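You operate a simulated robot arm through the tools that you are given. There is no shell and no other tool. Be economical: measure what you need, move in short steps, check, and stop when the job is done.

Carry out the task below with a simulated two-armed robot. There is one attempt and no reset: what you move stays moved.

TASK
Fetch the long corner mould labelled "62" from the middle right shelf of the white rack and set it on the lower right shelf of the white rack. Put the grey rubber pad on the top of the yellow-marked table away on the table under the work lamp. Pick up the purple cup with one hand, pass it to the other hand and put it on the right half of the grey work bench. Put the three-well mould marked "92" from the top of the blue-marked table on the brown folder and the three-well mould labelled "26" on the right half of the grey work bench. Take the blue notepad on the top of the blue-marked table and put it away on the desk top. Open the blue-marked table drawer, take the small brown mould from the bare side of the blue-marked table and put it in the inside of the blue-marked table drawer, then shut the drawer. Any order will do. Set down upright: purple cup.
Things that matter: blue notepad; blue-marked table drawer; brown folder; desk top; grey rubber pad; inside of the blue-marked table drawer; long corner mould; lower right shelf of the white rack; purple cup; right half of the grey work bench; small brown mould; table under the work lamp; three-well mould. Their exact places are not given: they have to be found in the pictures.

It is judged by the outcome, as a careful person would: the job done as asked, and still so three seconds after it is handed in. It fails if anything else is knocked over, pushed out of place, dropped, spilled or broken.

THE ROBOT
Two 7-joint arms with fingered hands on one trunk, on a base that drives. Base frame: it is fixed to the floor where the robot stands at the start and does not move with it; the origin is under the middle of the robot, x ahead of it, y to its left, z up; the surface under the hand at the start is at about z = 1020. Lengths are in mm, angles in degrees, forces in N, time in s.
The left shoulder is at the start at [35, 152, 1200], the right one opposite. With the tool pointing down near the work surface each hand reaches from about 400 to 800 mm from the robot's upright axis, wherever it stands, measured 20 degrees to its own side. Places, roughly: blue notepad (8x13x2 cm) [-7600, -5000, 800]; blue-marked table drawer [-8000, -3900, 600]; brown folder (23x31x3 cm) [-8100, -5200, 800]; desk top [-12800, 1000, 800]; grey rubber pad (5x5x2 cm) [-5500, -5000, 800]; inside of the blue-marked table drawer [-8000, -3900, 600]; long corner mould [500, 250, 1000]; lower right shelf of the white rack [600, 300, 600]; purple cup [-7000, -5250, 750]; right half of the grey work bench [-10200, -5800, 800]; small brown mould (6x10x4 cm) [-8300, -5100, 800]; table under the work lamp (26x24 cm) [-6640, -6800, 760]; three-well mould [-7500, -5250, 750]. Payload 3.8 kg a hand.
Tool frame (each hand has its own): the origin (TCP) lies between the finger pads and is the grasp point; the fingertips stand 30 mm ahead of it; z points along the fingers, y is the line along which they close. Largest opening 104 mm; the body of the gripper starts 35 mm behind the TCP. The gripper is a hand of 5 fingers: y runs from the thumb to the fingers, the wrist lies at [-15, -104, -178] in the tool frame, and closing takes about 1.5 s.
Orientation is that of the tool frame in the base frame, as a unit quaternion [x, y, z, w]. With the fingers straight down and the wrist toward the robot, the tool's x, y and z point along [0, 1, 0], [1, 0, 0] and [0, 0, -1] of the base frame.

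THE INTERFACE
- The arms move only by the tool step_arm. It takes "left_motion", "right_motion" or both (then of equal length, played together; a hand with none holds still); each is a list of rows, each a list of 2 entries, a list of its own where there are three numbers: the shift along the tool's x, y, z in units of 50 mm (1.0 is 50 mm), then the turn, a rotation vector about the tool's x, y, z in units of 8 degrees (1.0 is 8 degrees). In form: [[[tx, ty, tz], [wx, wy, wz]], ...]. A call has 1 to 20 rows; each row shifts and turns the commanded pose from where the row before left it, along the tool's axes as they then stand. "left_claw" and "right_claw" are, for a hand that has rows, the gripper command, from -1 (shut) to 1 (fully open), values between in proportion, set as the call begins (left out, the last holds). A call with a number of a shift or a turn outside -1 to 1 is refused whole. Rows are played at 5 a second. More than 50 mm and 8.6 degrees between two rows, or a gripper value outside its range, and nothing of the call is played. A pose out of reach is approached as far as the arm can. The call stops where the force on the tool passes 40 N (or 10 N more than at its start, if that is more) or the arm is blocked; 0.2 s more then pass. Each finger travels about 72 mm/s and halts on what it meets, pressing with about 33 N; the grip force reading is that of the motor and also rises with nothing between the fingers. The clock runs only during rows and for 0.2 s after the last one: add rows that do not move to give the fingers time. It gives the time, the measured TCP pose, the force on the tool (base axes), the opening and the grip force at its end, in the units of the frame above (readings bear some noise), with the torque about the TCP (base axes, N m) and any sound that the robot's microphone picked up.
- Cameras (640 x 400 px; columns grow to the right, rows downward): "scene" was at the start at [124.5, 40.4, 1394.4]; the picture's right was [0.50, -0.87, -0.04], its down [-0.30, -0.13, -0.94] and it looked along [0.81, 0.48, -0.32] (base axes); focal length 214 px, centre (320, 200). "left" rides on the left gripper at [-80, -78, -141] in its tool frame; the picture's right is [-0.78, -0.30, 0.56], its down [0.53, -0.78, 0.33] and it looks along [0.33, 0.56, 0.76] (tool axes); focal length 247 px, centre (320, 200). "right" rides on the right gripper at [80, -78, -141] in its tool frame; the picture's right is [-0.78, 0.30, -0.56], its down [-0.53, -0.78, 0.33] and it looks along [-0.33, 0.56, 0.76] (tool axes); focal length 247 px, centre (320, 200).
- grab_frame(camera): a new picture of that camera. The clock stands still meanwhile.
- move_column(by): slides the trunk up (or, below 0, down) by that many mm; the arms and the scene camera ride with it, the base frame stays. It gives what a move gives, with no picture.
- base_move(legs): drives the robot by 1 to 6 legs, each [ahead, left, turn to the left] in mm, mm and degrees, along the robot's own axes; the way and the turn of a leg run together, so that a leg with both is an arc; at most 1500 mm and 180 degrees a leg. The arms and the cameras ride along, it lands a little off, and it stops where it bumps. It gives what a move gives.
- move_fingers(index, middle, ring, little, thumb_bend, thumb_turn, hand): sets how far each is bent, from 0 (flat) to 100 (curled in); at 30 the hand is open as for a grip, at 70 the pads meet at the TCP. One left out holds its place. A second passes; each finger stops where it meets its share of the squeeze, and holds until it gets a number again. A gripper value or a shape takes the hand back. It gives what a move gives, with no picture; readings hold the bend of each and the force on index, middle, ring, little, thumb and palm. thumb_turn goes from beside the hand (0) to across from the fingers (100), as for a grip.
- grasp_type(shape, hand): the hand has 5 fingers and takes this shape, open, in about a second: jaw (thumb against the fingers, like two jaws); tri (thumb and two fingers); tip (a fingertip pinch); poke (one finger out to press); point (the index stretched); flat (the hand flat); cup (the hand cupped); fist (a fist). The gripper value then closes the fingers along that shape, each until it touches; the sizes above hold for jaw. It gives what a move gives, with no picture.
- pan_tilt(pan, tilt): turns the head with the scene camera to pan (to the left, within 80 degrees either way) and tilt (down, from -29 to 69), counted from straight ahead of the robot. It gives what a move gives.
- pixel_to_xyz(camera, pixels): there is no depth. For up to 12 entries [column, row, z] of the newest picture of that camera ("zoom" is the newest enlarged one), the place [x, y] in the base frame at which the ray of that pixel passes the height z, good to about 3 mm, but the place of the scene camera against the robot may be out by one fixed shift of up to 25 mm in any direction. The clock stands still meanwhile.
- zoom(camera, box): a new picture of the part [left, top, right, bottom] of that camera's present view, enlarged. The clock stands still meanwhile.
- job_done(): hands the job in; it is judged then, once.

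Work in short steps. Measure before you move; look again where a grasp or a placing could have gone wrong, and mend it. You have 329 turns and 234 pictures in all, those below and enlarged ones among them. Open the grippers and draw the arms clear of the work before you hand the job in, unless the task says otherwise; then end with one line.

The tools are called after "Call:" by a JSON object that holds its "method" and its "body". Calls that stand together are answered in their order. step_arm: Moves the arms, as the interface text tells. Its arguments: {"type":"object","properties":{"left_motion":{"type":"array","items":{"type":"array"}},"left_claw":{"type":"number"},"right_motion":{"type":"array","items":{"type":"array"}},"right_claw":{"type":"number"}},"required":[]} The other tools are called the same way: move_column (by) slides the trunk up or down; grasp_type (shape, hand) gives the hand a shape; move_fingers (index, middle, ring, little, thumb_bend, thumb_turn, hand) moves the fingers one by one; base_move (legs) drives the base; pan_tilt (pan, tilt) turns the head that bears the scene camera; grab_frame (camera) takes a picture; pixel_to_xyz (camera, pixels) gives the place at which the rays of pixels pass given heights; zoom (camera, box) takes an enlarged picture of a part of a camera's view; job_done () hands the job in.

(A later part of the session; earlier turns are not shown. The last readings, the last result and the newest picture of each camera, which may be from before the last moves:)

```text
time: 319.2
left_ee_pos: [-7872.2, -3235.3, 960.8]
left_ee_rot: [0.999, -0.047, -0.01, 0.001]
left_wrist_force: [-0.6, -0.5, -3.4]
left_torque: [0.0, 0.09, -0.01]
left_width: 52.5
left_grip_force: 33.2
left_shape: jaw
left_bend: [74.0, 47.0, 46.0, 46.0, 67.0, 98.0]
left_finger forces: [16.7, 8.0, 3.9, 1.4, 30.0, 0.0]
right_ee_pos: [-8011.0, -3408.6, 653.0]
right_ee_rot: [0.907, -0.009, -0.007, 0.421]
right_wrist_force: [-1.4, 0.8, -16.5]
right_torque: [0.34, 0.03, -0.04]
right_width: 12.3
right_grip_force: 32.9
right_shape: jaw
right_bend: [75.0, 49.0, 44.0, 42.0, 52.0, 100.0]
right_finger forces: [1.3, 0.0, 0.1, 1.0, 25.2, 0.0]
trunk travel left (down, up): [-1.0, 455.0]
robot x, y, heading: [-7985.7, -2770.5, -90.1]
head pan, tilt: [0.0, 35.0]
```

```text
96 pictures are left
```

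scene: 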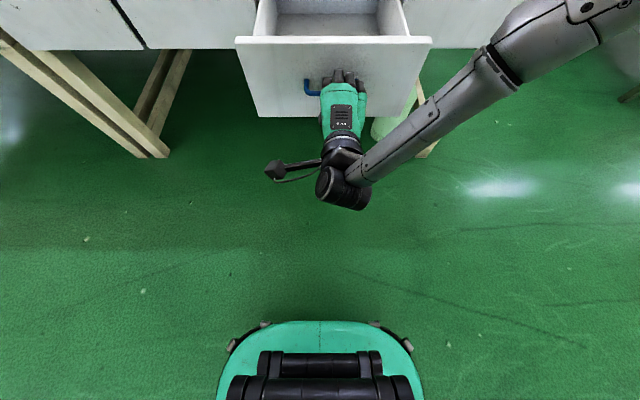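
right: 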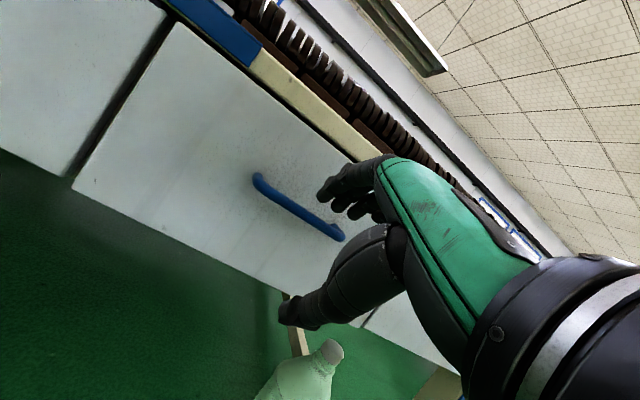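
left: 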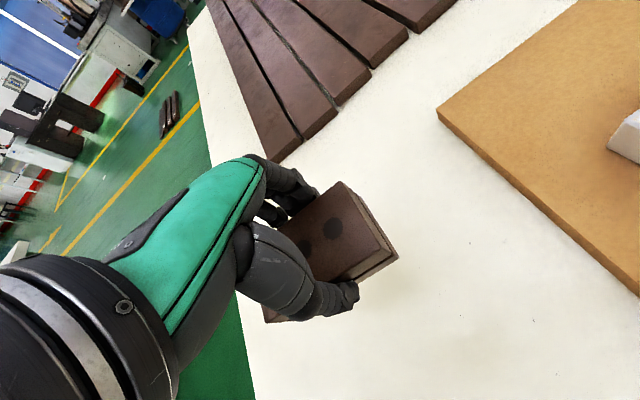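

Open far enough. I release the handle, back off 60 mm, and raise the trunk to clear.

Call:
{"method": "step_arm", "body": {"right_motion": [[[0, 0, 0], [0, 0, 0]], [[0, 0, 0], [0, 0, 0]], [[0, 0, 0], [0, 0, 0]], [[0, 0, 0], [0, 0, 0]], [[0, 0, 0], [0, 0, 0]], [[0, 0, 0], [0, 0, 0]]], "right_claw": 0.7}}

Call:
{"method": "grab_frame", "body": {"camera": "right"}}

```text
time: 320.6
left_ee_pos: [-7872.4, -3233.3, 959.9]
left_ee_rot: [0.999, -0.047, -0.01, 0.001]
left_wrist_force: [0.7, -0.2, -4.3]
left_torque: [-0.02, 0.05, -0.03]
left_width: 52.8
left_grip_force: 33.0
left_shape: jaw
left_bend: [74.0, 47.0, 46.0, 46.0, 67.0, 98.0]
left_finger forces: [16.5, 8.0, 4.0, 1.4, 30.1, 0.0]
right_ee_pos: [-8010.0, -3407.8, 654.2]
right_ee_rot: [0.907, -0.008, -0.006, 0.421]
right_wrist_force: [-0.1, -0.3, -0.6]
right_torque: [0.02, 0.01, 0.0]
right_width: 88.4
right_grip_force: 0.1
right_shape: jaw
right_bend: [27.0, 33.0, 31.0, 32.0, 44.0, 99.0]
right_finger forces: [0.0, 0.0, 0.0, 0.0, 0.0, 0.0]
trunk travel left (down, up): [-1.0, 455.0]
robot x, y, heading: [-7993.2, -2765.3, -90.0]
head pan, tilt: [0.0, 35.0]
```

```text
95 pictures are left
```

right: 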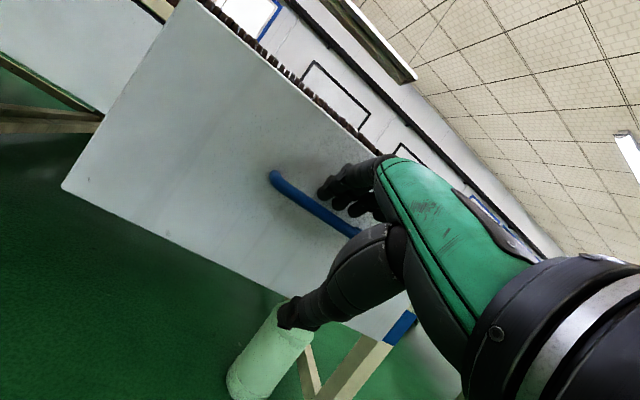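

Fingertips are still behind the bar; I raise the trunk 45 first, then back off 70.

Call:
{"method": "move_column", "body": {"by": 50}}

Call:
{"method": "base_move", "body": {"legs": [[-70, 0, 0]]}}

Call:
{"method": "move_column", "body": {"by": 120}}

Call:
{"method": "grab_frame", "body": {"camera": "scene"}}

```text
time: 321.5
left_ee_pos: [-7872.6, -3235.1, 1007.8]
left_ee_rot: [0.999, -0.046, -0.009, -0.001]
left_wrist_force: [0.6, -0.5, -4.6]
left_torque: [0.05, 0.04, -0.02]
left_width: 52.5
left_grip_force: 33.2
left_shape: jaw
left_bend: [74.0, 47.0, 46.0, 46.0, 67.0, 98.0]
left_finger forces: [16.5, 8.0, 4.0, 1.3, 30.1, 0.0]
right_ee_pos: [-8009.1, -3404.7, 754.5]
right_ee_rot: [0.891, -0.011, -0.008, 0.454]
right_wrist_force: [0.0, -0.5, -0.9]
right_torque: [-0.01, 0.03, 0.01]
right_width: 88.2
right_grip_force: 0.2
right_shape: jaw
right_bend: [27.0, 33.0, 31.0, 32.0, 44.0, 99.0]
right_finger forces: [0.0, 0.0, 0.1, 0.0, 0.0, 0.1]
trunk travel left (down, up): [-51.0, 405.0]
robot x, y, heading: [-7983.3, -2766.4, -90.2]
head pan, tilt: [0.0, 35.0]
```

```text
time: 322.5
left_ee_pos: [-7874.1, -3162.2, 1010.9]
left_ee_rot: [0.999, -0.046, -0.011, 0.001]
left_wrist_force: [-0.4, 1.1, -3.1]
left_torque: [-0.03, 0.02, 0.01]
left_width: 52.7
left_grip_force: 33.1
left_shape: jaw
left_bend: [74.0, 47.0, 46.0, 46.0, 67.0, 98.0]
left_finger forces: [16.6, 8.1, 3.8, 1.4, 30.1, 0.0]
right_ee_pos: [-8009.2, -3334.3, 757.0]
right_ee_rot: [0.89, -0.011, -0.008, 0.455]
right_wrist_force: [-0.5, 0.1, 0.7]
right_torque: [0.05, 0.02, 0.01]
right_width: 88.6
right_grip_force: 0.0
right_shape: jaw
right_bend: [27.0, 33.0, 31.0, 32.0, 44.0, 99.0]
right_finger forces: [0.0, 0.0, 0.0, 0.0, 0.0, 0.1]
trunk travel left (down, up): [-51.0, 405.0]
robot x, y, heading: [-7984.7, -2699.8, -90.2]
head pan, tilt: [0.0, 35.0]
```

```text
time: 324.0
left_ee_pos: [-7872.4, -3165.2, 1129.8]
left_ee_rot: [0.999, -0.047, -0.01, 0.001]
left_wrist_force: [0.8, -0.4, -3.9]
left_torque: [0.0, 0.04, 0.0]
left_width: 52.5
left_grip_force: 33.4
left_shape: jaw
left_bend: [74.0, 47.0, 46.0, 46.0, 67.0, 98.0]
left_finger forces: [16.6, 8.0, 3.9, 1.4, 30.0, 0.0]
right_ee_pos: [-8008.1, -3311.8, 1000.7]
right_ee_rot: [0.844, -0.012, -0.007, 0.536]
right_wrist_force: [0.2, -0.9, -0.4]
right_torque: [-0.01, 0.01, 0.0]
right_width: 88.3
right_grip_force: 0.0
right_shape: jaw
right_bend: [27.0, 33.0, 31.0, 32.0, 44.0, 99.0]
right_finger forces: [0.0, 0.1, 0.1, 0.0, 0.0, 0.0]
trunk travel left (down, up): [-171.0, 285.0]
robot x, y, heading: [-7981.9, -2696.0, -90.2]
head pan, tilt: [0.0, 35.0]
```

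```text
94 pictures are left
```

scene: 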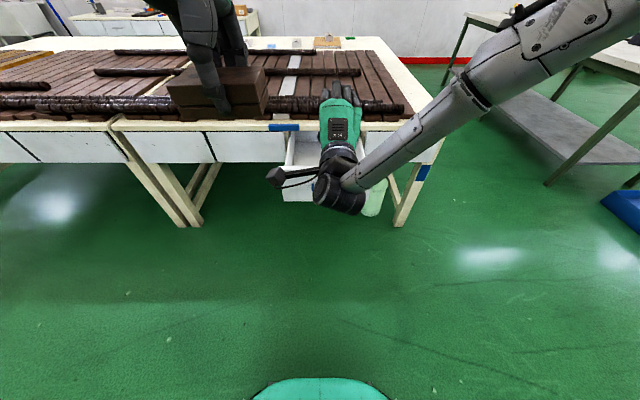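

Now bring the left hand with the mould over the open drawer: strafe right 130, forward 330.

Call:
{"method": "base_move", "body": {"legs": [[0, -130, 0], [330, 0, 0]]}}

Call:
{"method": "pan_tilt", "body": {"pan": 10, "tilt": 50}}

Call:
{"method": "grab_frame", "body": {"camera": "scene"}}

Call:
{"method": "grab_frame", "body": {"camera": "left"}}

```text
time: 327.1
left_ee_pos: [-8004.3, -3491.8, 1130.0]
left_ee_rot: [0.999, -0.047, -0.01, 0.002]
left_wrist_force: [-0.1, -0.6, -4.5]
left_torque: [-0.03, 0.06, 0.01]
left_width: 52.6
left_grip_force: 33.0
left_shape: jaw
left_bend: [74.0, 47.0, 46.0, 46.0, 67.0, 98.0]
left_finger forces: [16.6, 8.0, 3.8, 1.3, 30.0, 0.0]
right_ee_pos: [-8139.5, -3638.0, 1002.6]
right_ee_rot: [0.845, -0.014, -0.008, 0.535]
right_wrist_force: [-0.4, 0.2, 0.2]
right_torque: [-0.01, 0.01, 0.01]
right_width: 88.5
right_grip_force: 0.1
right_shape: jaw
right_bend: [27.0, 33.0, 31.0, 32.0, 44.0, 99.0]
right_finger forces: [0.0, 0.1, 0.0, 0.0, 0.0, 0.0]
trunk travel left (down, up): [-171.0, 285.0]
robot x, y, heading: [-8118.8, -3023.5, -90.1]
head pan, tilt: [0.0, 35.0]
```

```text
time: 327.9
left_ee_pos: [-8003.8, -3493.5, 1129.6]
left_ee_rot: [0.999, -0.046, -0.01, 0.002]
left_wrist_force: [0.1, 0.4, -3.9]
left_torque: [0.0, 0.04, -0.01]
left_width: 52.3
left_grip_force: 32.9
left_shape: jaw
left_bend: [74.0, 47.0, 46.0, 46.0, 67.0, 98.0]
left_finger forces: [16.6, 8.0, 3.9, 1.4, 30.0, 0.0]
right_ee_pos: [-8138.4, -3639.1, 1002.1]
right_ee_rot: [0.844, -0.013, -0.007, 0.536]
right_wrist_force: [-0.5, -0.3, 0.2]
right_torque: [0.04, -0.01, 0.03]
right_width: 88.2
right_grip_force: 0.0
right_shape: jaw
right_bend: [27.0, 33.0, 31.0, 32.0, 44.0, 99.0]
right_finger forces: [0.0, 0.1, 0.1, 0.1, 0.1, 0.0]
trunk travel left (down, up): [-171.0, 285.0]
robot x, y, heading: [-8117.7, -3026.0, -90.2]
head pan, tilt: [10.0, 50.0]
```

```text
93 pictures are left
```

scene: 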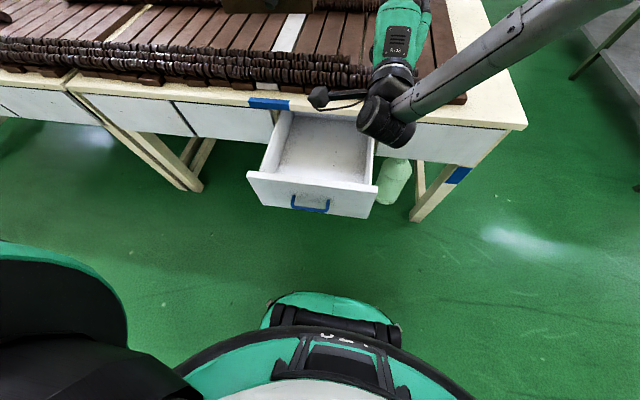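

```text
92 pictures are left
```

left: 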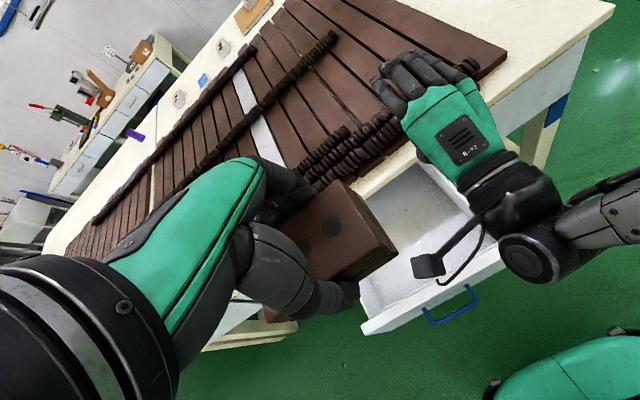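

Right hand is in the way; I move it 150 mm right, and measure the drawer box.

Call:
{"method": "step_arm", "body": {"right_motion": [[[-1, 0, 0], [0, 0, 0]], [[-1, 0, 0], [0, 0, 0]], [[-1, 0, 0], [0, 0, 0]], [[0, 0, 0], [0, 0, 0]]]}}

Call:
{"method": "pixel_to_xyz", "body": {"camera": "scene", "pixels": [[248, 172, 720], [377, 187, 720], [275, 135, 720], [374, 150, 720], [310, 150, 640], [325, 130, 640]]}}

Call:
{"method": "grab_frame", "body": {"camera": "left"}}

```text
time: 328.9
left_ee_pos: [-8003.0, -3493.4, 1129.5]
left_ee_rot: [0.999, -0.047, -0.011, 0.001]
left_wrist_force: [-0.5, 0.9, -3.9]
left_torque: [0.01, 0.02, -0.01]
left_width: 52.5
left_grip_force: 33.2
left_shape: jaw
left_bend: [74.0, 47.0, 46.0, 46.0, 67.0, 98.0]
left_finger forces: [16.7, 8.0, 3.9, 1.4, 30.0, 0.0]
right_ee_pos: [-8180.6, -3601.5, 1050.5]
right_ee_rot: [0.846, -0.017, -0.008, 0.534]
right_wrist_force: [-1.0, -0.3, -0.1]
right_torque: [0.02, 0.0, 0.0]
right_width: 88.5
right_grip_force: 0.1
right_shape: jaw
right_bend: [27.0, 33.0, 31.0, 32.0, 44.0, 99.0]
right_finger forces: [0.0, 0.0, 0.0, 0.0, 0.0, 0.1]
right hand out of reach, approached as far as the arm can: row 1, 2, 3
trunk travel left (down, up): [-171.0, 285.0]
robot x, y, heading: [-8118.2, -3030.8, -90.2]
head pan, tilt: [10.0, 50.0]
```

```text
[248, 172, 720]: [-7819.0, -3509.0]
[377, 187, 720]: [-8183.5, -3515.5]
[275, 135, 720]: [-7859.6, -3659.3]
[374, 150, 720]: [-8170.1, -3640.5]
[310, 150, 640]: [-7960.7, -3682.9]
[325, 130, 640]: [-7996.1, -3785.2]
```

```text
91 pictures are left
```

left: 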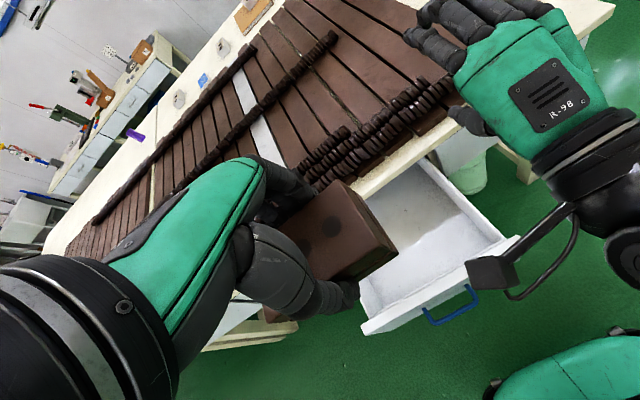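

I raise the right hand 100 mm for clearance, and extend the left hand 130 mm over the drawer.

Call:
{"method": "step_arm", "body": {"left_motion": [[[0.1, 0.9, 0], [0, 0, 0]], [[0.1, 0.9, 0], [0, 0, 0]], [[0.1, 0.85, 0], [0, 0, 0]], [[0, 0, 0], [0, 0, 0]]], "right_motion": [[[0, 0.8, -0.4], [0, 0, 0]], [[0, 0.8, -0.4], [0, 0, 0]], [[0, 0.6, -0.3], [0, 0, 0]], [[0, 0, 0], [0, 0, 0]]]}}

Call:
{"method": "move_column", "body": {"by": -168}}

Call:
{"method": "grab_frame", "body": {"camera": "scene"}}

```text
time: 329.9
left_ee_pos: [-8001.6, -3626.2, 1130.6]
left_ee_rot: [0.999, -0.046, -0.01, 0.001]
left_wrist_force: [0.2, 0.2, -3.5]
left_torque: [-0.02, 0.03, 0.0]
left_width: 52.3
left_grip_force: 32.8
left_shape: jaw
left_bend: [74.0, 47.0, 46.0, 46.0, 67.0, 98.0]
left_finger forces: [16.6, 8.0, 4.0, 1.4, 30.2, 0.0]
right_ee_pos: [-8181.1, -3596.5, 1173.5]
right_ee_rot: [0.844, -0.014, -0.008, 0.537]
right_wrist_force: [0.0, 0.5, 0.9]
right_torque: [0.03, -0.02, 0.0]
right_width: 88.6
right_grip_force: 0.1
right_shape: jaw
right_bend: [27.0, 33.0, 31.0, 32.0, 44.0, 99.0]
right_finger forces: [0.0, 0.0, 0.0, 0.0, 0.1, 0.0]
trunk travel left (down, up): [-171.0, 285.0]
robot x, y, heading: [-8115.5, -3027.0, -90.2]
head pan, tilt: [10.0, 50.0]
```

```text
time: 331.8
left_ee_pos: [-8000.8, -3624.1, 963.4]
left_ee_rot: [0.999, -0.047, -0.01, 0.002]
left_wrist_force: [0.1, -0.5, -3.1]
left_torque: [-0.02, 0.05, 0.0]
left_width: 52.5
left_grip_force: 33.1
left_shape: jaw
left_bend: [74.0, 47.0, 46.0, 46.0, 67.0, 98.0]
left_finger forces: [16.6, 8.1, 3.9, 1.2, 30.1, 0.1]
right_ee_pos: [-8184.0, -3599.6, 1003.7]
right_ee_rot: [0.845, -0.017, -0.009, 0.534]
right_wrist_force: [-0.4, 0.6, 0.4]
right_torque: [0.0, -0.01, 0.0]
right_width: 88.6
right_grip_force: 0.0
right_shape: jaw
right_bend: [27.0, 33.0, 31.0, 32.0, 44.0, 99.0]
right_finger forces: [0.0, 0.0, 0.0, 0.1, 0.0, 0.0]
trunk travel left (down, up): [-3.0, 453.0]
robot x, y, heading: [-8116.6, -3026.2, -89.9]
head pan, tilt: [10.0, 50.0]
```

```text
90 pictures are left
```

scene: 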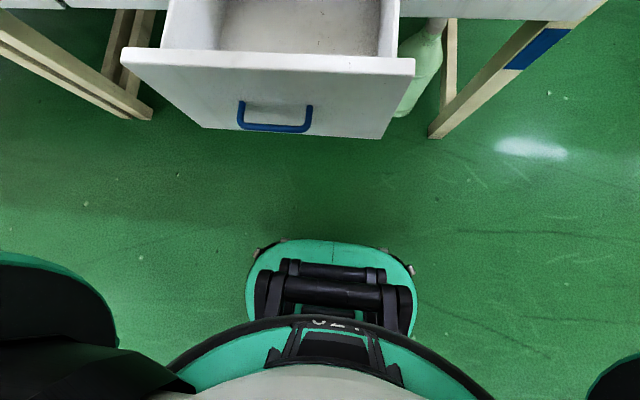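

Lower the left hand 180 mm and look from its camera.

Call:
{"method": "step_arm", "body": {"left_motion": [[[0, 0, 0.9], [0, 0, 0]], [[0, 0, 0.9], [0, 0, 0]], [[0, 0, 0.9], [0, 0, 0]], [[0, 0, 0.9], [0, 0, 0]], [[0, 0, 0], [0, 0, 0]]]}}

Call:
{"method": "pan_tilt", "body": {"pan": 10, "tilt": 30}}

Call:
{"method": "grab_frame", "body": {"camera": "scene"}}

Call:
{"method": "grab_frame", "body": {"camera": "left"}}

```text
time: 332.9
left_ee_pos: [-8007.1, -3626.7, 782.1]
left_ee_rot: [0.999, -0.045, -0.01, 0.001]
left_wrist_force: [-0.4, -0.2, -3.8]
left_torque: [-0.02, 0.05, 0.0]
left_width: 52.1
left_grip_force: 33.7
left_shape: jaw
left_bend: [74.0, 47.0, 46.0, 46.0, 67.0, 98.0]
left_finger forces: [16.5, 8.0, 3.9, 1.3, 29.9, 0.1]
right_ee_pos: [-8182.9, -3599.0, 1004.9]
right_ee_rot: [0.844, -0.017, -0.009, 0.536]
right_wrist_force: [0.3, 0.6, -1.0]
right_torque: [0.02, -0.01, 0.03]
right_width: 88.7
right_grip_force: 0.1
right_shape: jaw
right_bend: [27.0, 33.0, 31.0, 32.0, 44.0, 99.0]
right_finger forces: [0.0, 0.1, 0.0, 0.0, 0.0, 0.1]
trunk travel left (down, up): [-3.0, 453.0]
robot x, y, heading: [-8115.7, -3027.1, -89.9]
head pan, tilt: [10.0, 50.0]
```

```text
time: 333.8
left_ee_pos: [-8006.2, -3626.5, 781.7]
left_ee_rot: [0.999, -0.046, -0.01, 0.001]
left_wrist_force: [-0.2, -0.5, -4.3]
left_torque: [0.01, 0.03, 0.0]
left_width: 52.2
left_grip_force: 32.8
left_shape: jaw
left_bend: [74.0, 47.0, 46.0, 46.0, 67.0, 98.0]
left_finger forces: [16.5, 8.0, 3.9, 1.3, 29.8, 0.0]
right_ee_pos: [-8184.9, -3601.7, 1008.3]
right_ee_rot: [0.843, -0.023, -0.007, 0.537]
right_wrist_force: [0.5, -0.4, 0.1]
right_torque: [0.01, -0.02, 0.02]
right_width: 88.2
right_grip_force: 0.1
right_shape: jaw
right_bend: [27.0, 33.0, 31.0, 32.0, 44.0, 99.0]
right_finger forces: [0.0, 0.0, 0.0, 0.0, 0.1, 0.0]
trunk travel left (down, up): [-3.0, 453.0]
robot x, y, heading: [-8115.9, -3027.5, -90.3]
head pan, tilt: [10.0, 30.0]
```

```text
89 pictures are left
```

scene: 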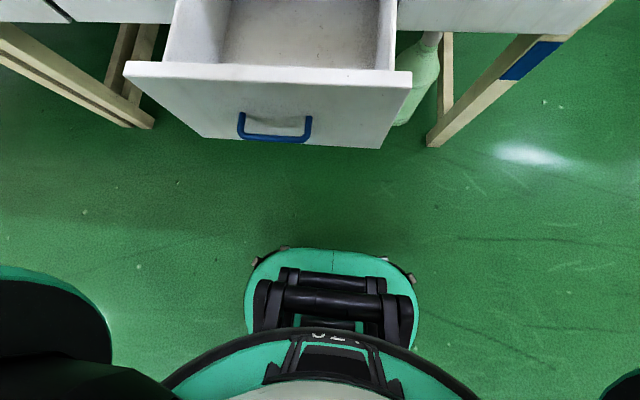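

```text
88 pictures are left
```

left: 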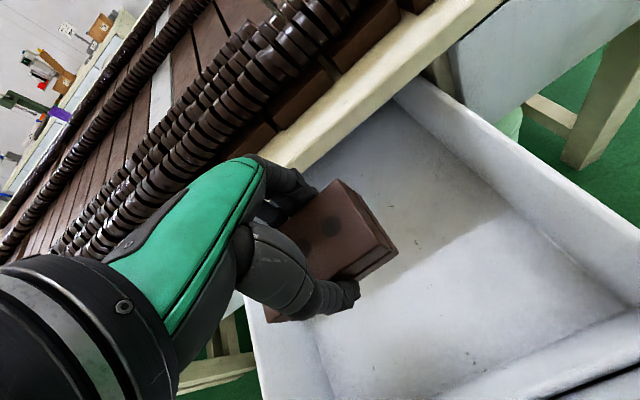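

I measure drawer walls from the left camera (z≈715 tops).

Call:
{"method": "pixel_to_xyz", "body": {"camera": "left", "pixels": [[250, 325, 715], [290, 398, 715], [430, 85, 715], [600, 205, 715], [420, 385, 630], [560, 290, 630], [390, 110, 660], [350, 110, 740], [270, 155, 740]]}}

```text
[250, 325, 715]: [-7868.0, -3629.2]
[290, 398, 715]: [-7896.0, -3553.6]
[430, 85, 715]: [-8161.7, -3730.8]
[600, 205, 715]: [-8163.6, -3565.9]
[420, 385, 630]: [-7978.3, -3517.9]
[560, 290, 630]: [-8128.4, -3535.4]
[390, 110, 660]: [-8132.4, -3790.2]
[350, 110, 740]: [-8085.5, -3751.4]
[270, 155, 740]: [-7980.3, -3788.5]
```

Well inside. Lower toward the drawer floor.

Call:
{"method": "step_arm", "body": {"left_motion": [[[0, 0, 0.8], [0, 0, 0]], [[0, 0, 0.6], [0, 0, 0]], [[0, 0, 0.2], [0, 0, 0]], [[0, 0, 0.2], [0, 0, 0]], [[0, 0, 0], [0, 0, 0]]]}}

Call:
{"method": "grab_frame", "body": {"camera": "left"}}

```text
time: 335.0
left_ee_pos: [-8005.9, -3627.2, 691.7]
left_ee_rot: [0.999, -0.046, -0.011, 0.001]
left_wrist_force: [-0.1, 0.4, -4.4]
left_torque: [-0.01, 0.02, 0.03]
left_width: 52.6
left_grip_force: 33.2
left_shape: jaw
left_bend: [74.0, 47.0, 46.0, 46.0, 67.0, 98.0]
left_finger forces: [16.6, 8.0, 3.9, 1.3, 29.5, 0.1]
right_ee_pos: [-8184.5, -3601.6, 1010.0]
right_ee_rot: [0.843, -0.022, -0.007, 0.537]
right_wrist_force: [0.1, 0.1, -0.7]
right_torque: [0.02, 0.03, -0.01]
right_width: 88.1
right_grip_force: 0.0
right_shape: jaw
right_bend: [27.0, 33.0, 31.0, 32.0, 44.0, 99.0]
right_finger forces: [0.1, 0.1, 0.0, 0.1, 0.0, 0.0]
trunk travel left (down, up): [-3.0, 453.0]
robot x, y, heading: [-8120.0, -3025.2, -90.1]
head pan, tilt: [10.0, 30.0]
```

```text
87 pictures are left
```

left: 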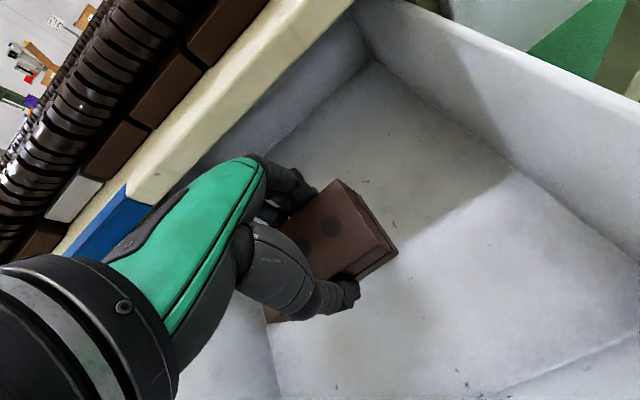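

Good; inside the box with clearance. Continue down in small steps.

Call:
{"method": "step_arm", "body": {"left_motion": [[[0, 0, 0.14], [0, 0, 0]], [[0, 0, 0.14], [0, 0, 0]], [[0, 0, 0.12], [0, 0, 0]], [[0, 0, 0], [0, 0, 0]]]}}

Call:
{"method": "step_arm", "body": {"left_motion": [[[0, 0, 0.1], [0, 0, 0]], [[0, 0, 0.1], [0, 0, 0]], [[0, 0, 0], [0, 0, 0]]]}}

```text
time: 336.0
left_ee_pos: [-8007.0, -3626.3, 673.0]
left_ee_rot: [0.999, -0.046, -0.011, 0.002]
left_wrist_force: [0.0, 0.1, -4.1]
left_torque: [0.0, 0.01, -0.02]
left_width: 52.4
left_grip_force: 33.1
left_shape: jaw
left_bend: [74.0, 47.0, 46.0, 46.0, 67.0, 98.0]
left_finger forces: [16.5, 7.9, 3.9, 1.2, 29.7, 0.1]
right_ee_pos: [-8185.0, -3600.5, 1009.4]
right_ee_rot: [0.844, -0.022, -0.007, 0.536]
right_wrist_force: [0.3, -0.1, 0.2]
right_torque: [0.07, -0.02, -0.05]
right_width: 88.6
right_grip_force: 0.2
right_shape: jaw
right_bend: [27.0, 33.0, 31.0, 32.0, 44.0, 99.0]
right_finger forces: [0.1, 0.0, 0.1, 0.1, 0.1, 0.0]
trunk travel left (down, up): [-3.0, 453.0]
robot x, y, heading: [-8116.3, -3023.7, -90.4]
head pan, tilt: [10.0, 30.0]
```

```text
time: 336.8
left_ee_pos: [-8006.8, -3624.6, 663.4]
left_ee_rot: [0.999, -0.045, -0.01, 0.002]
left_wrist_force: [0.3, 0.3, -3.8]
left_torque: [-0.04, 0.05, 0.0]
left_width: 52.2
left_grip_force: 33.6
left_shape: jaw
left_bend: [74.0, 47.0, 46.0, 46.0, 67.0, 98.0]
left_finger forces: [16.5, 7.9, 3.9, 1.4, 29.7, 0.0]
right_ee_pos: [-8184.2, -3601.8, 1008.9]
right_ee_rot: [0.843, -0.023, -0.008, 0.537]
right_wrist_force: [0.0, -0.4, 0.0]
right_torque: [0.0, 0.0, -0.01]
right_width: 88.2
right_grip_force: 0.1
right_shape: jaw
right_bend: [27.0, 33.0, 31.0, 32.0, 44.0, 99.0]
right_finger forces: [0.0, 0.0, 0.0, 0.0, 0.0, 0.0]
trunk travel left (down, up): [-3.0, 453.0]
robot x, y, heading: [-8116.1, -3025.4, -90.2]
head pan, tilt: [10.0, 30.0]
```

Call:
{"method": "step_arm", "body": {"left_motion": [[[0, 0, 0.1], [0, 0, 0]], [[0, 0, 0.1], [0, 0, 0]], [[0, 0, 0], [0, 0, 0]]]}}

Call:
{"method": "step_arm", "body": {"left_motion": [[[0, 0, 0.1], [0, 0, 0]], [[0, 0, 0.1], [0, 0, 0]], [[0, 0, 0], [0, 0, 0]]]}}

Call:
{"method": "grab_frame", "body": {"camera": "left"}}

```text
time: 337.6
left_ee_pos: [-8006.8, -3626.6, 651.8]
left_ee_rot: [0.999, -0.046, -0.011, 0.002]
left_wrist_force: [0.3, -0.1, -5.1]
left_torque: [0.04, 0.06, 0.0]
left_width: 52.4
left_grip_force: 32.9
left_shape: jaw
left_bend: [74.0, 47.0, 46.0, 46.0, 67.0, 98.0]
left_finger forces: [16.5, 8.0, 3.8, 1.3, 29.7, 0.0]
right_ee_pos: [-8184.6, -3601.8, 1008.7]
right_ee_rot: [0.844, -0.023, -0.007, 0.537]
right_wrist_force: [1.3, -0.4, 0.8]
right_torque: [-0.03, -0.04, 0.0]
right_width: 88.6
right_grip_force: 0.1
right_shape: jaw
right_bend: [27.0, 33.0, 31.0, 32.0, 44.0, 99.0]
right_finger forces: [0.1, 0.0, 0.0, 0.0, 0.0, 0.0]
trunk travel left (down, up): [-3.0, 453.0]
robot x, y, heading: [-8120.5, -3025.5, -90.1]
head pan, tilt: [10.0, 30.0]
```

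```text
time: 338.4
left_ee_pos: [-8008.0, -3626.5, 641.8]
left_ee_rot: [0.999, -0.047, -0.01, 0.002]
left_wrist_force: [0.0, 0.5, -3.4]
left_torque: [-0.03, 0.02, 0.02]
left_width: 52.3
left_grip_force: 32.8
left_shape: jaw
left_bend: [74.0, 47.0, 46.0, 46.0, 67.0, 98.0]
left_finger forces: [16.5, 7.8, 3.9, 1.3, 29.8, 0.0]
right_ee_pos: [-8184.6, -3602.1, 1009.6]
right_ee_rot: [0.843, -0.023, -0.008, 0.537]
right_wrist_force: [-0.5, 0.0, 0.6]
right_torque: [-0.02, 0.0, 0.01]
right_width: 88.3
right_grip_force: 0.1
right_shape: jaw
right_bend: [27.0, 33.0, 31.0, 32.0, 44.0, 99.0]
right_finger forces: [0.0, 0.1, 0.0, 0.1, 0.0, 0.0]
trunk travel left (down, up): [-3.0, 453.0]
robot x, y, heading: [-8116.4, -3025.9, -90.0]
head pan, tilt: [10.0, 30.0]
```

```text
86 pictures are left
```

left: 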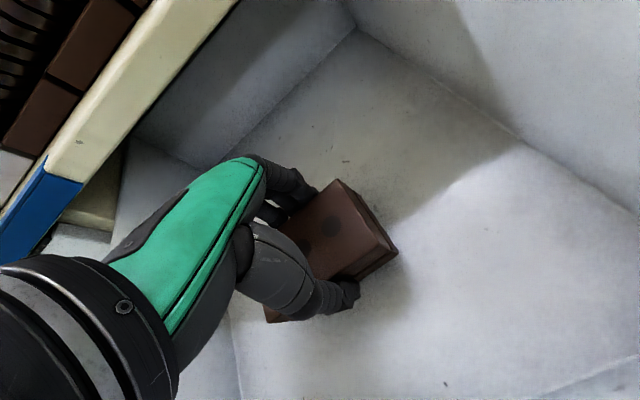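

Call:
{"method": "step_arm", "body": {"left_motion": [[[0, 0, 0.1], [0, 0, 0]], [[0, 0, 0.08], [0, 0, 0]], [[0, 0, 0], [0, 0, 0]]]}}

Call:
{"method": "step_arm", "body": {"left_motion": [[[0, 0, 0.08], [0, 0, 0]], [[0, 0, 0.08], [0, 0, 0]], [[0, 0, 0], [0, 0, 0]]]}}

```text
time: 339.2
left_ee_pos: [-8008.1, -3626.3, 632.9]
left_ee_rot: [0.999, -0.046, -0.009, 0.002]
left_wrist_force: [-0.1, 0.5, -4.1]
left_torque: [0.0, 0.03, -0.01]
left_width: 52.4
left_grip_force: 32.4
left_shape: jaw
left_bend: [74.0, 47.0, 46.0, 46.0, 67.0, 98.0]
left_finger forces: [16.5, 7.9, 3.9, 1.3, 29.7, 0.0]
right_ee_pos: [-8184.3, -3602.1, 1010.8]
right_ee_rot: [0.844, -0.023, -0.007, 0.537]
right_wrist_force: [-0.3, 0.3, -0.5]
right_torque: [0.05, -0.01, 0.02]
right_width: 88.4
right_grip_force: 0.0
right_shape: jaw
right_bend: [27.0, 33.0, 31.0, 32.0, 44.0, 99.0]
right_finger forces: [0.0, 0.0, 0.0, 0.1, 0.0, 0.0]
trunk travel left (down, up): [-3.0, 453.0]
robot x, y, heading: [-8119.5, -3027.0, -90.3]
head pan, tilt: [10.0, 30.0]
```

```text
time: 340.0
left_ee_pos: [-8008.3, -3626.3, 628.4]
left_ee_rot: [0.999, -0.047, -0.009, 0.003]
left_wrist_force: [-0.2, -0.4, 11.8]
left_torque: [0.29, -0.1, -0.05]
left_width: 52.6
left_grip_force: 32.4
left_shape: jaw
left_bend: [74.0, 47.0, 46.0, 46.0, 67.0, 98.0]
left_finger forces: [17.2, 8.5, 4.7, 1.9, 32.0, 0.0]
right_ee_pos: [-8187.0, -3600.6, 1009.9]
right_ee_rot: [0.842, -0.022, -0.007, 0.539]
right_wrist_force: [0.1, 0.7, -0.1]
right_torque: [0.01, 0.0, 0.0]
right_width: 88.2
right_grip_force: 0.1
right_shape: jaw
right_bend: [27.0, 33.0, 31.0, 32.0, 44.0, 99.0]
right_finger forces: [0.0, 0.0, 0.0, 0.0, 0.0, 0.0]
trunk travel left (down, up): [-3.0, 453.0]
robot x, y, heading: [-8117.9, -3023.9, -90.1]
head pan, tilt: [10.0, 30.0]
```

Contact with the drawer floor. Release and lift out vertically.

Call:
{"method": "step_arm", "body": {"left_motion": [[[0, 0, -0.06], [0, 0, 0]], [[0, 0, 0], [0, 0, 0]], [[0, 0, 0], [0, 0, 0]], [[0, 0, -0.1], [0, 0, 0]], [[0, 0, -0.4], [0, 0, 0]], [[0, 0, -0.9], [0, 0, 0]], [[0, 0, -0.9], [0, 0, 0]], [[0, 0, -0.9], [0, 0, 0]], [[0, 0, -0.9], [0, 0, 0]], [[0, 0, -0.9], [0, 0, 0]], [[0, 0, 0], [0, 0, 0]]], "left_claw": 0.6}}

Call:
{"method": "grab_frame", "body": {"camera": "left"}}

```text
time: 342.4
left_ee_pos: [-8002.3, -3623.8, 877.4]
left_ee_rot: [0.999, -0.046, -0.01, 0.001]
left_wrist_force: [0.1, 0.0, -0.1]
left_torque: [0.01, 0.03, -0.01]
left_width: 82.7
left_grip_force: 0.0
left_shape: jaw
left_bend: [27.0, 34.0, 32.0, 33.0, 50.0, 99.0]
left_finger forces: [0.1, 0.0, 0.0, 0.1, 0.1, 0.1]
right_ee_pos: [-8184.5, -3600.6, 1009.3]
right_ee_rot: [0.843, -0.023, -0.008, 0.537]
right_wrist_force: [-0.1, -0.1, -0.2]
right_torque: [0.01, -0.02, 0.01]
right_width: 88.4
right_grip_force: 0.1
right_shape: jaw
right_bend: [27.0, 33.0, 31.0, 32.0, 44.0, 99.0]
right_finger forces: [0.0, 0.0, 0.0, 0.1, 0.1, 0.0]
trunk travel left (down, up): [-3.0, 453.0]
robot x, y, heading: [-8117.4, -3026.6, -90.0]
head pan, tilt: [10.0, 30.0]
```

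```text
85 pictures are left
```

left: 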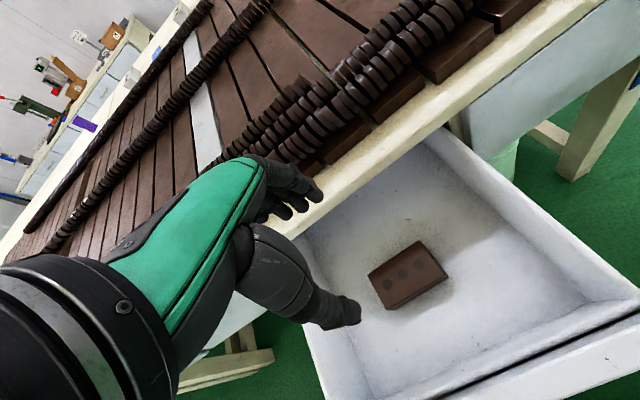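

Mould is lying in the drawer. I back off 340 mm, make a left fist, and lower it in front of the drawer panel.

Call:
{"method": "base_move", "body": {"legs": [[-340, 0, 0]]}}

Call:
{"method": "grasp_type", "body": {"hand": "left", "shape": "fist"}}

Call:
{"method": "step_arm", "body": {"left_motion": [[[0, 0, 0.9], [0, 0, 0]], [[0, 0, 0.9], [0, 0, 0]], [[0, 0, 0.9], [0, 0, 0]], [[0, 0, 0.9], [0, 0, 0]], [[0, 0, 0.2], [0, 0, 0]], [[0, 0, 0], [0, 0, 0]]]}}

Call:
{"method": "grab_frame", "body": {"camera": "left"}}

Call:
{"method": "grab_frame", "body": {"camera": "scene"}}

```text
time: 344.6
left_ee_pos: [-7998.4, -3279.1, 877.1]
left_ee_rot: [0.999, -0.042, -0.011, 0.001]
left_wrist_force: [0.4, -0.6, -0.2]
left_torque: [0.03, 0.01, 0.0]
left_width: 82.9
left_grip_force: 0.2
left_shape: jaw
left_bend: [27.0, 34.0, 32.0, 33.0, 50.0, 99.0]
left_finger forces: [0.0, 0.0, 0.0, 0.1, 0.0, 0.1]
right_ee_pos: [-8180.8, -3258.8, 1010.0]
right_ee_rot: [0.843, -0.02, -0.006, 0.538]
right_wrist_force: [-0.1, -0.6, 0.7]
right_torque: [-0.03, -0.02, 0.0]
right_width: 88.2
right_grip_force: 0.0
right_shape: jaw
right_bend: [27.0, 33.0, 31.0, 32.0, 44.0, 99.0]
right_finger forces: [0.1, 0.0, 0.0, 0.0, 0.0, 0.0]
trunk travel left (down, up): [-3.0, 453.0]
robot x, y, heading: [-8118.6, -2682.6, -89.5]
head pan, tilt: [10.0, 30.0]
```

```text
time: 345.5
left_ee_pos: [-7998.7, -3279.1, 876.9]
left_ee_rot: [0.999, -0.042, -0.011, 0.001]
left_wrist_force: [0.8, 0.1, 0.4]
left_torque: [0.02, 0.03, 0.0]
left_width: 0.0
left_grip_force: 0.1
left_shape: fist
left_bend: [100.0, 100.0, 100.0, 100.0, 85.0, 85.0]
left_finger forces: [0.0, 0.1, 0.0, 0.1, 0.1, 0.0]
right_ee_pos: [-8184.7, -3264.0, 1012.9]
right_ee_rot: [0.843, -0.028, -0.006, 0.537]
right_wrist_force: [-0.5, -0.1, -0.1]
right_torque: [0.01, 0.02, 0.02]
right_width: 88.4
right_grip_force: 0.1
right_shape: jaw
right_bend: [27.0, 33.0, 31.0, 32.0, 44.0, 99.0]
right_finger forces: [0.1, 0.0, 0.0, 0.0, 0.0, 0.0]
trunk travel left (down, up): [-3.0, 453.0]
robot x, y, heading: [-8117.2, -2684.5, -89.6]
head pan, tilt: [10.0, 30.0]
```

```text
time: 346.9
left_ee_pos: [-8003.3, -3282.2, 689.5]
left_ee_rot: [0.999, -0.043, -0.011, 0.002]
left_wrist_force: [0.5, 1.0, 0.8]
left_torque: [0.01, -0.01, -0.01]
left_width: 0.0
left_grip_force: 0.1
left_shape: fist
left_bend: [100.0, 100.0, 100.0, 100.0, 86.0, 85.0]
left_finger forces: [0.0, 0.0, 0.1, 0.0, 0.1, 0.0]
right_ee_pos: [-8185.5, -3263.9, 1013.6]
right_ee_rot: [0.842, -0.029, -0.005, 0.538]
right_wrist_force: [0.2, 0.2, 0.6]
right_torque: [-0.02, 0.01, 0.01]
right_width: 88.2
right_grip_force: 0.0
right_shape: jaw
right_bend: [27.0, 33.0, 31.0, 32.0, 44.0, 99.0]
right_finger forces: [0.0, 0.1, 0.0, 0.1, 0.0, 0.1]
trunk travel left (down, up): [-3.0, 453.0]
robot x, y, heading: [-8116.6, -2680.8, -89.5]
head pan, tilt: [10.0, 30.0]
```

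```text
84 pictures are left
```

left: 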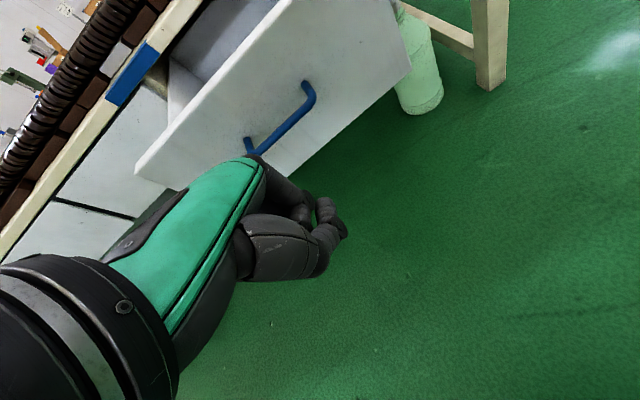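

```text
83 pictures are left
```

scene: 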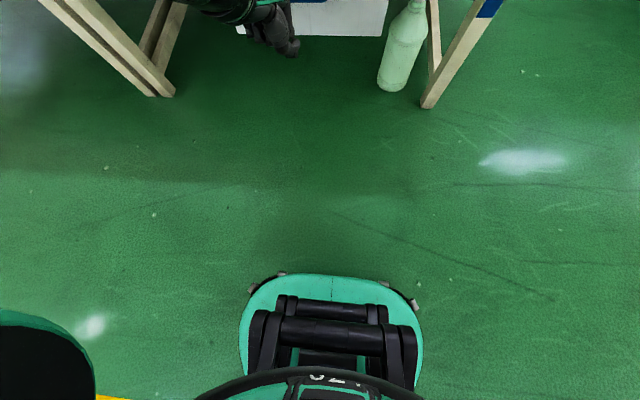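

I push: drive forward 380 mm.

Call:
{"method": "base_move", "body": {"legs": [[380, 0, 0]]}}

Call:
{"method": "grab_frame", "body": {"camera": "left"}}

```text
time: 349.4
left_ee_pos: [-7997.6, -3668.8, 689.0]
left_ee_rot: [0.999, -0.041, -0.012, 0.0]
left_wrist_force: [0.6, 0.1, 0.4]
left_torque: [0.0, 0.01, 0.0]
left_width: 0.2
left_grip_force: 0.1
left_shape: fist
left_bend: [100.0, 100.0, 100.0, 100.0, 86.0, 85.0]
left_finger forces: [0.1, 0.0, 0.0, 0.0, 0.0, 0.0]
right_ee_pos: [-8180.6, -3651.9, 1013.5]
right_ee_rot: [0.843, -0.028, -0.004, 0.538]
right_wrist_force: [0.2, 0.1, 0.5]
right_torque: [0.02, 0.01, 0.03]
right_width: 88.4
right_grip_force: 0.0
right_shape: jaw
right_bend: [27.0, 33.0, 31.0, 32.0, 44.0, 99.0]
right_finger forces: [0.0, 0.0, 0.1, 0.1, 0.0, 0.0]
trunk travel left (down, up): [-3.0, 453.0]
robot x, y, heading: [-8114.3, -3069.1, -89.5]
head pan, tilt: [10.0, 30.0]
```

```text
82 pictures are left
```

left: 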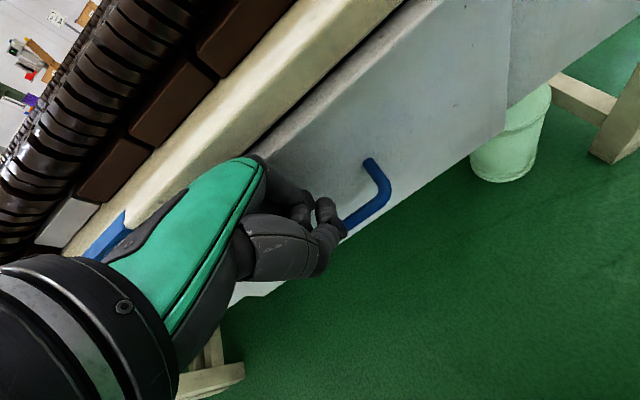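

Almost shut. Push on until it stops.

Call:
{"method": "base_move", "body": {"legs": [[60, 0, 0]]}}

Call:
{"method": "grab_frame", "body": {"camera": "left"}}

```text
time: 350.2
left_ee_pos: [-7998.8, -3682.2, 689.5]
left_ee_rot: [0.999, -0.046, -0.012, -0.004]
left_wrist_force: [2.3, 19.0, 11.9]
left_torque: [-1.35, 0.02, 0.25]
left_width: 0.0
left_grip_force: 0.0
left_shape: fist
left_bend: [100.0, 100.0, 100.0, 100.0, 86.0, 85.0]
left_finger forces: [0.0, 21.8, 0.0, 0.1, 0.1, 0.0]
right_ee_pos: [-8187.4, -3681.8, 1027.0]
right_ee_rot: [0.838, -0.047, 0.0, 0.543]
right_wrist_force: [0.0, 0.0, 0.7]
right_torque: [0.02, -0.01, -0.03]
right_width: 88.4
right_grip_force: 0.1
right_shape: jaw
right_bend: [27.0, 33.0, 31.0, 32.0, 44.0, 99.0]
right_finger forces: [0.0, 0.1, 0.1, 0.0, 0.0, 0.0]
trunk travel left (down, up): [-3.0, 453.0]
robot x, y, heading: [-8114.2, -3093.8, -89.3]
head pan, tilt: [10.0, 30.0]
stopped in leg 1: the force on the tool passed its limit at 143 N (the readings are from after the stop); the commanded pose is now the measured one
```

```text
81 pictures are left
```

left: 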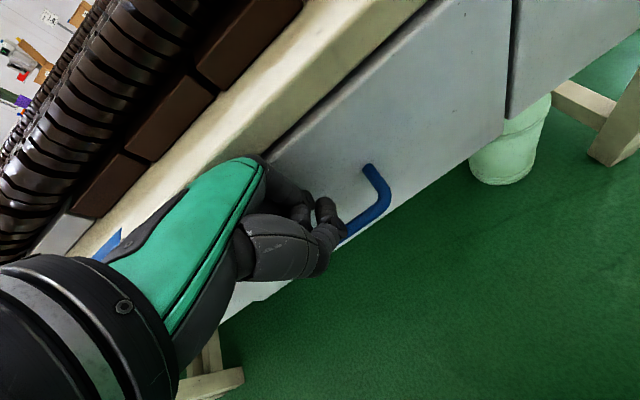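

It hit the stop. I back off 300 mm and inspect.

Call:
{"method": "base_move", "body": {"legs": [[-320, 0, 0]]}}

Call:
{"method": "move_column", "body": {"by": 170}}

Call:
{"method": "pan_tilt", "body": {"pan": 0, "tilt": 30}}

Call:
{"method": "grab_frame", "body": {"camera": "scene"}}

```text
time: 352.4
left_ee_pos: [-8004.0, -3363.5, 687.8]
left_ee_rot: [0.999, -0.044, -0.011, -0.005]
left_wrist_force: [0.6, -0.4, -0.4]
left_torque: [0.0, 0.03, 0.02]
left_width: 0.3
left_grip_force: 0.1
left_shape: fist
left_bend: [100.0, 100.0, 100.0, 100.0, 86.0, 85.0]
left_finger forces: [0.0, 0.0, 0.0, 0.1, 0.0, 0.0]
right_ee_pos: [-8191.9, -3365.0, 1024.0]
right_ee_rot: [0.84, -0.046, -0.001, 0.541]
right_wrist_force: [1.0, -0.2, 0.1]
right_torque: [-0.04, -0.04, -0.01]
right_width: 88.3
right_grip_force: 0.0
right_shape: jaw
right_bend: [27.0, 33.0, 31.0, 32.0, 44.0, 99.0]
right_finger forces: [0.0, 0.0, 0.0, 0.0, 0.0, 0.0]
trunk travel left (down, up): [-3.0, 453.0]
robot x, y, heading: [-8119.4, -2775.3, -89.2]
head pan, tilt: [10.0, 30.0]
```

```text
time: 354.3
left_ee_pos: [-8001.8, -3364.4, 855.7]
left_ee_rot: [0.999, -0.043, -0.011, -0.007]
left_wrist_force: [-0.3, 0.6, 1.0]
left_torque: [-0.01, 0.0, -0.02]
left_width: 0.0
left_grip_force: 0.1
left_shape: fist
left_bend: [100.0, 100.0, 100.0, 100.0, 86.0, 85.0]
left_finger forces: [0.0, 0.1, 0.0, 0.1, 0.0, 0.0]
right_ee_pos: [-8190.9, -3365.4, 1191.3]
right_ee_rot: [0.841, -0.046, -0.001, 0.54]
right_wrist_force: [0.1, -0.8, -0.2]
right_torque: [0.02, -0.02, 0.01]
right_width: 88.5
right_grip_force: 0.0
right_shape: jaw
right_bend: [27.0, 33.0, 31.0, 32.0, 44.0, 99.0]
right_finger forces: [0.0, 0.0, 0.0, 0.0, 0.0, 0.0]
trunk travel left (down, up): [-173.0, 283.0]
robot x, y, heading: [-8117.2, -2779.0, -89.1]
head pan, tilt: [10.0, 30.0]
```

```text
time: 355.0
left_ee_pos: [-8003.7, -3363.0, 857.4]
left_ee_rot: [0.999, -0.043, -0.011, -0.006]
left_wrist_force: [-0.3, -0.2, -0.2]
left_torque: [0.01, 0.0, 0.03]
left_width: 0.1
left_grip_force: 0.0
left_shape: fist
left_bend: [100.0, 100.0, 100.0, 100.0, 86.0, 85.0]
left_finger forces: [0.0, 0.0, 0.0, 0.0, 0.1, 0.1]
right_ee_pos: [-8190.6, -3365.9, 1192.5]
right_ee_rot: [0.84, -0.046, -0.001, 0.54]
right_wrist_force: [0.1, 0.1, -0.5]
right_torque: [0.01, -0.02, -0.02]
right_width: 88.4
right_grip_force: 0.0
right_shape: jaw
right_bend: [27.0, 33.0, 31.0, 32.0, 44.0, 99.0]
right_finger forces: [0.0, 0.1, 0.0, 0.0, 0.0, 0.1]
trunk travel left (down, up): [-173.0, 283.0]
robot x, y, heading: [-8119.7, -2774.1, -89.3]
head pan, tilt: [0.0, 30.0]
```

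```text
80 pictures are left
```

scene: 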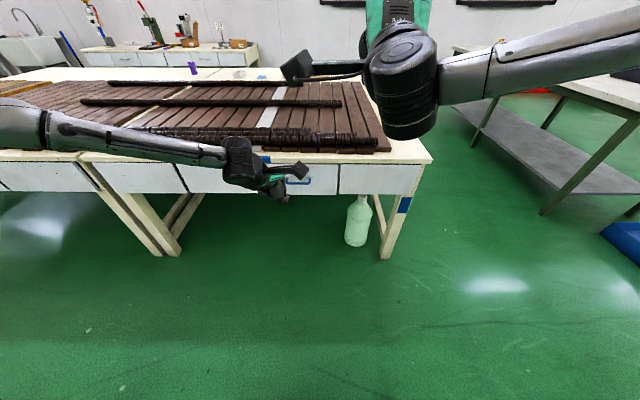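

Call:
{"method": "zoom", "body": {"camera": "scene", "box": [230, 140, 430, 265]}}

Call:
{"method": "pan_tilt", "body": {"pan": -50, "tilt": 20}}

Call:
{"method": "grab_frame", "body": {"camera": "scene"}}

```text
3.20 times, centred on (330, 202) of scene
```

zoom: 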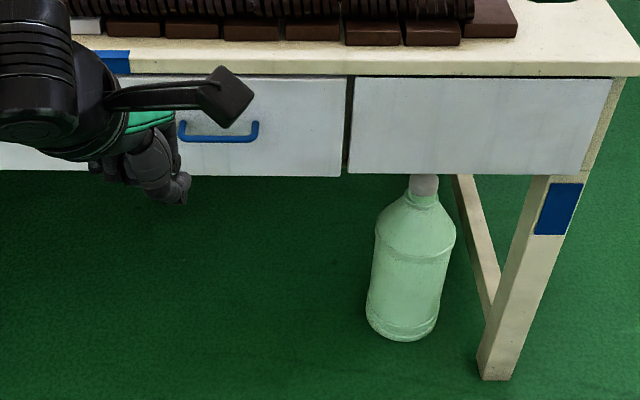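

```text
time: 356.2
left_ee_pos: [-8002.6, -3364.4, 857.0]
left_ee_rot: [0.999, -0.044, -0.012, -0.005]
left_wrist_force: [-0.4, 0.3, -0.4]
left_torque: [-0.02, 0.0, 0.01]
left_width: 0.0
left_grip_force: 0.0
left_shape: fist
left_bend: [100.0, 100.0, 100.0, 100.0, 86.0, 85.0]
left_finger forces: [0.1, 0.1, 0.0, 0.0, 0.0, 0.0]
right_ee_pos: [-8190.5, -3364.5, 1194.1]
right_ee_rot: [0.84, -0.047, -0.001, 0.54]
right_wrist_force: [0.6, -0.5, -0.7]
right_torque: [0.01, 0.0, -0.01]
right_width: 88.4
right_grip_force: 0.0
right_shape: jaw
right_bend: [27.0, 33.0, 31.0, 32.0, 44.0, 99.0]
right_finger forces: [0.1, 0.0, 0.1, 0.0, 0.0, 0.0]
trunk travel left (down, up): [-173.0, 283.0]
robot x, y, heading: [-8121.7, -2775.5, -89.0]
head pan, tilt: [-50.0, 20.0]
```

```text
78 pictures are left
```

scene: 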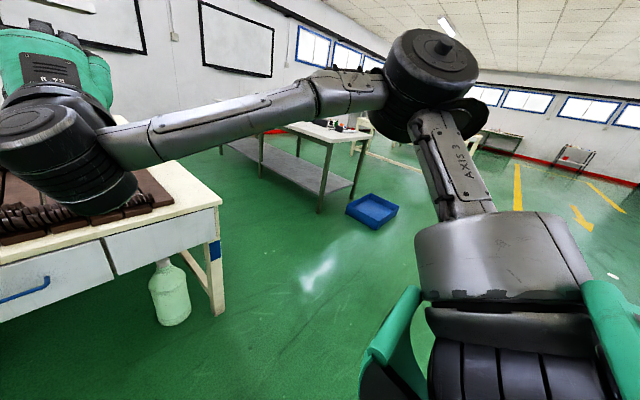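

Drawer is flush shut. I reset the arms: right hand back to pointing straight down, left to jaw, trunk up 60.

Call:
{"method": "step_arm", "body": {"right_motion": [[[0, 0, 0], [0.9, 0, 0]], [[0, 0, 0], [0.9, 0, 0]], [[0, 0, 0], [0.9, 0, 0]], [[0, 0, 0], [0.9, 0, 0]], [[0, 0, 0], [0.9, 0, 0]], [[0, 0, 0], [0.9, 0, 0]], [[0, 0, 0], [0.9, 0, 0]], [[0, 0, 0], [0.9, 0, 0]], [[0, 0, 0], [0.95, 0, 0]], [[-0.6, 0, 0], [0, 0, 0]], [[-0.6, 0, 0], [0, 0, 0]], [[0, 0, 0], [0, 0, 0]]], "right_claw": 1}}

Call:
{"method": "grasp_type", "body": {"hand": "left", "shape": "jaw"}}

Call:
{"method": "move_column", "body": {"by": 100}}

```text
time: 358.8
left_ee_pos: [-8001.6, -3364.1, 856.7]
left_ee_rot: [0.999, -0.043, -0.012, -0.006]
left_wrist_force: [-0.5, -0.3, -0.2]
left_torque: [0.01, 0.02, -0.02]
left_width: 0.0
left_grip_force: 0.0
left_shape: fist
left_bend: [100.0, 100.0, 100.0, 100.0, 86.0, 85.0]
left_finger forces: [0.1, 0.0, 0.0, 0.0, 0.1, 0.1]
right_ee_pos: [-8249.6, -3360.9, 1189.5]
right_ee_rot: [0.999, -0.04, 0.024, 0.003]
right_wrist_force: [-0.3, 0.2, -0.6]
right_torque: [-0.04, -0.01, 0.0]
right_width: 103.5
right_grip_force: 0.0
right_shape: jaw
right_bend: [30.0, 30.0, 30.0, 30.0, 30.0, 98.0]
right_finger forces: [0.0, 0.0, 0.1, 0.0, 0.0, 0.0]
trunk travel left (down, up): [-173.0, 283.0]
robot x, y, heading: [-8120.8, -2775.8, -89.4]
head pan, tilt: [-50.0, 20.0]
```

```text
time: 359.7
left_ee_pos: [-8003.0, -3364.0, 857.7]
left_ee_rot: [0.999, -0.042, -0.011, -0.005]
left_wrist_force: [-0.5, -1.3, 0.4]
left_torque: [-0.02, -0.03, 0.01]
left_width: 103.7
left_grip_force: 0.1
left_shape: jaw
left_bend: [30.0, 30.0, 30.0, 30.0, 30.0, 97.0]
left_finger forces: [0.0, 0.1, 0.0, 0.0, 0.0, 0.0]
right_ee_pos: [-8249.7, -3360.9, 1189.1]
right_ee_rot: [0.999, -0.04, 0.024, 0.004]
right_wrist_force: [0.4, 0.0, 0.3]
right_torque: [0.01, -0.02, 0.03]
right_width: 103.7
right_grip_force: 0.0
right_shape: jaw
right_bend: [30.0, 30.0, 30.0, 30.0, 30.0, 98.0]
right_finger forces: [0.0, 0.0, 0.1, 0.1, 0.0, 0.0]
trunk travel left (down, up): [-173.0, 283.0]
robot x, y, heading: [-8118.9, -2774.9, -89.5]
head pan, tilt: [-50.0, 20.0]
```

```text
time: 361.0
left_ee_pos: [-8003.4, -3364.8, 956.5]
left_ee_rot: [0.999, -0.043, -0.01, -0.006]
left_wrist_force: [-0.4, -0.1, -0.6]
left_torque: [-0.03, -0.02, 0.02]
left_width: 103.6
left_grip_force: 0.1
left_shape: jaw
left_bend: [30.0, 30.0, 30.0, 30.0, 30.0, 97.0]
left_finger forces: [0.1, 0.1, 0.0, 0.0, 0.0, 0.0]
right_ee_pos: [-8251.1, -3360.4, 1289.6]
right_ee_rot: [0.999, -0.04, 0.024, 0.003]
right_wrist_force: [-0.2, -0.1, -0.1]
right_torque: [-0.03, 0.03, -0.02]
right_width: 103.6
right_grip_force: 0.1
right_shape: jaw
right_bend: [30.0, 30.0, 30.0, 30.0, 30.0, 98.0]
right_finger forces: [0.0, 0.1, 0.1, 0.0, 0.0, 0.0]
trunk travel left (down, up): [-273.0, 183.0]
robot x, y, heading: [-8119.1, -2776.1, -89.2]
head pan, tilt: [-50.0, 20.0]
```

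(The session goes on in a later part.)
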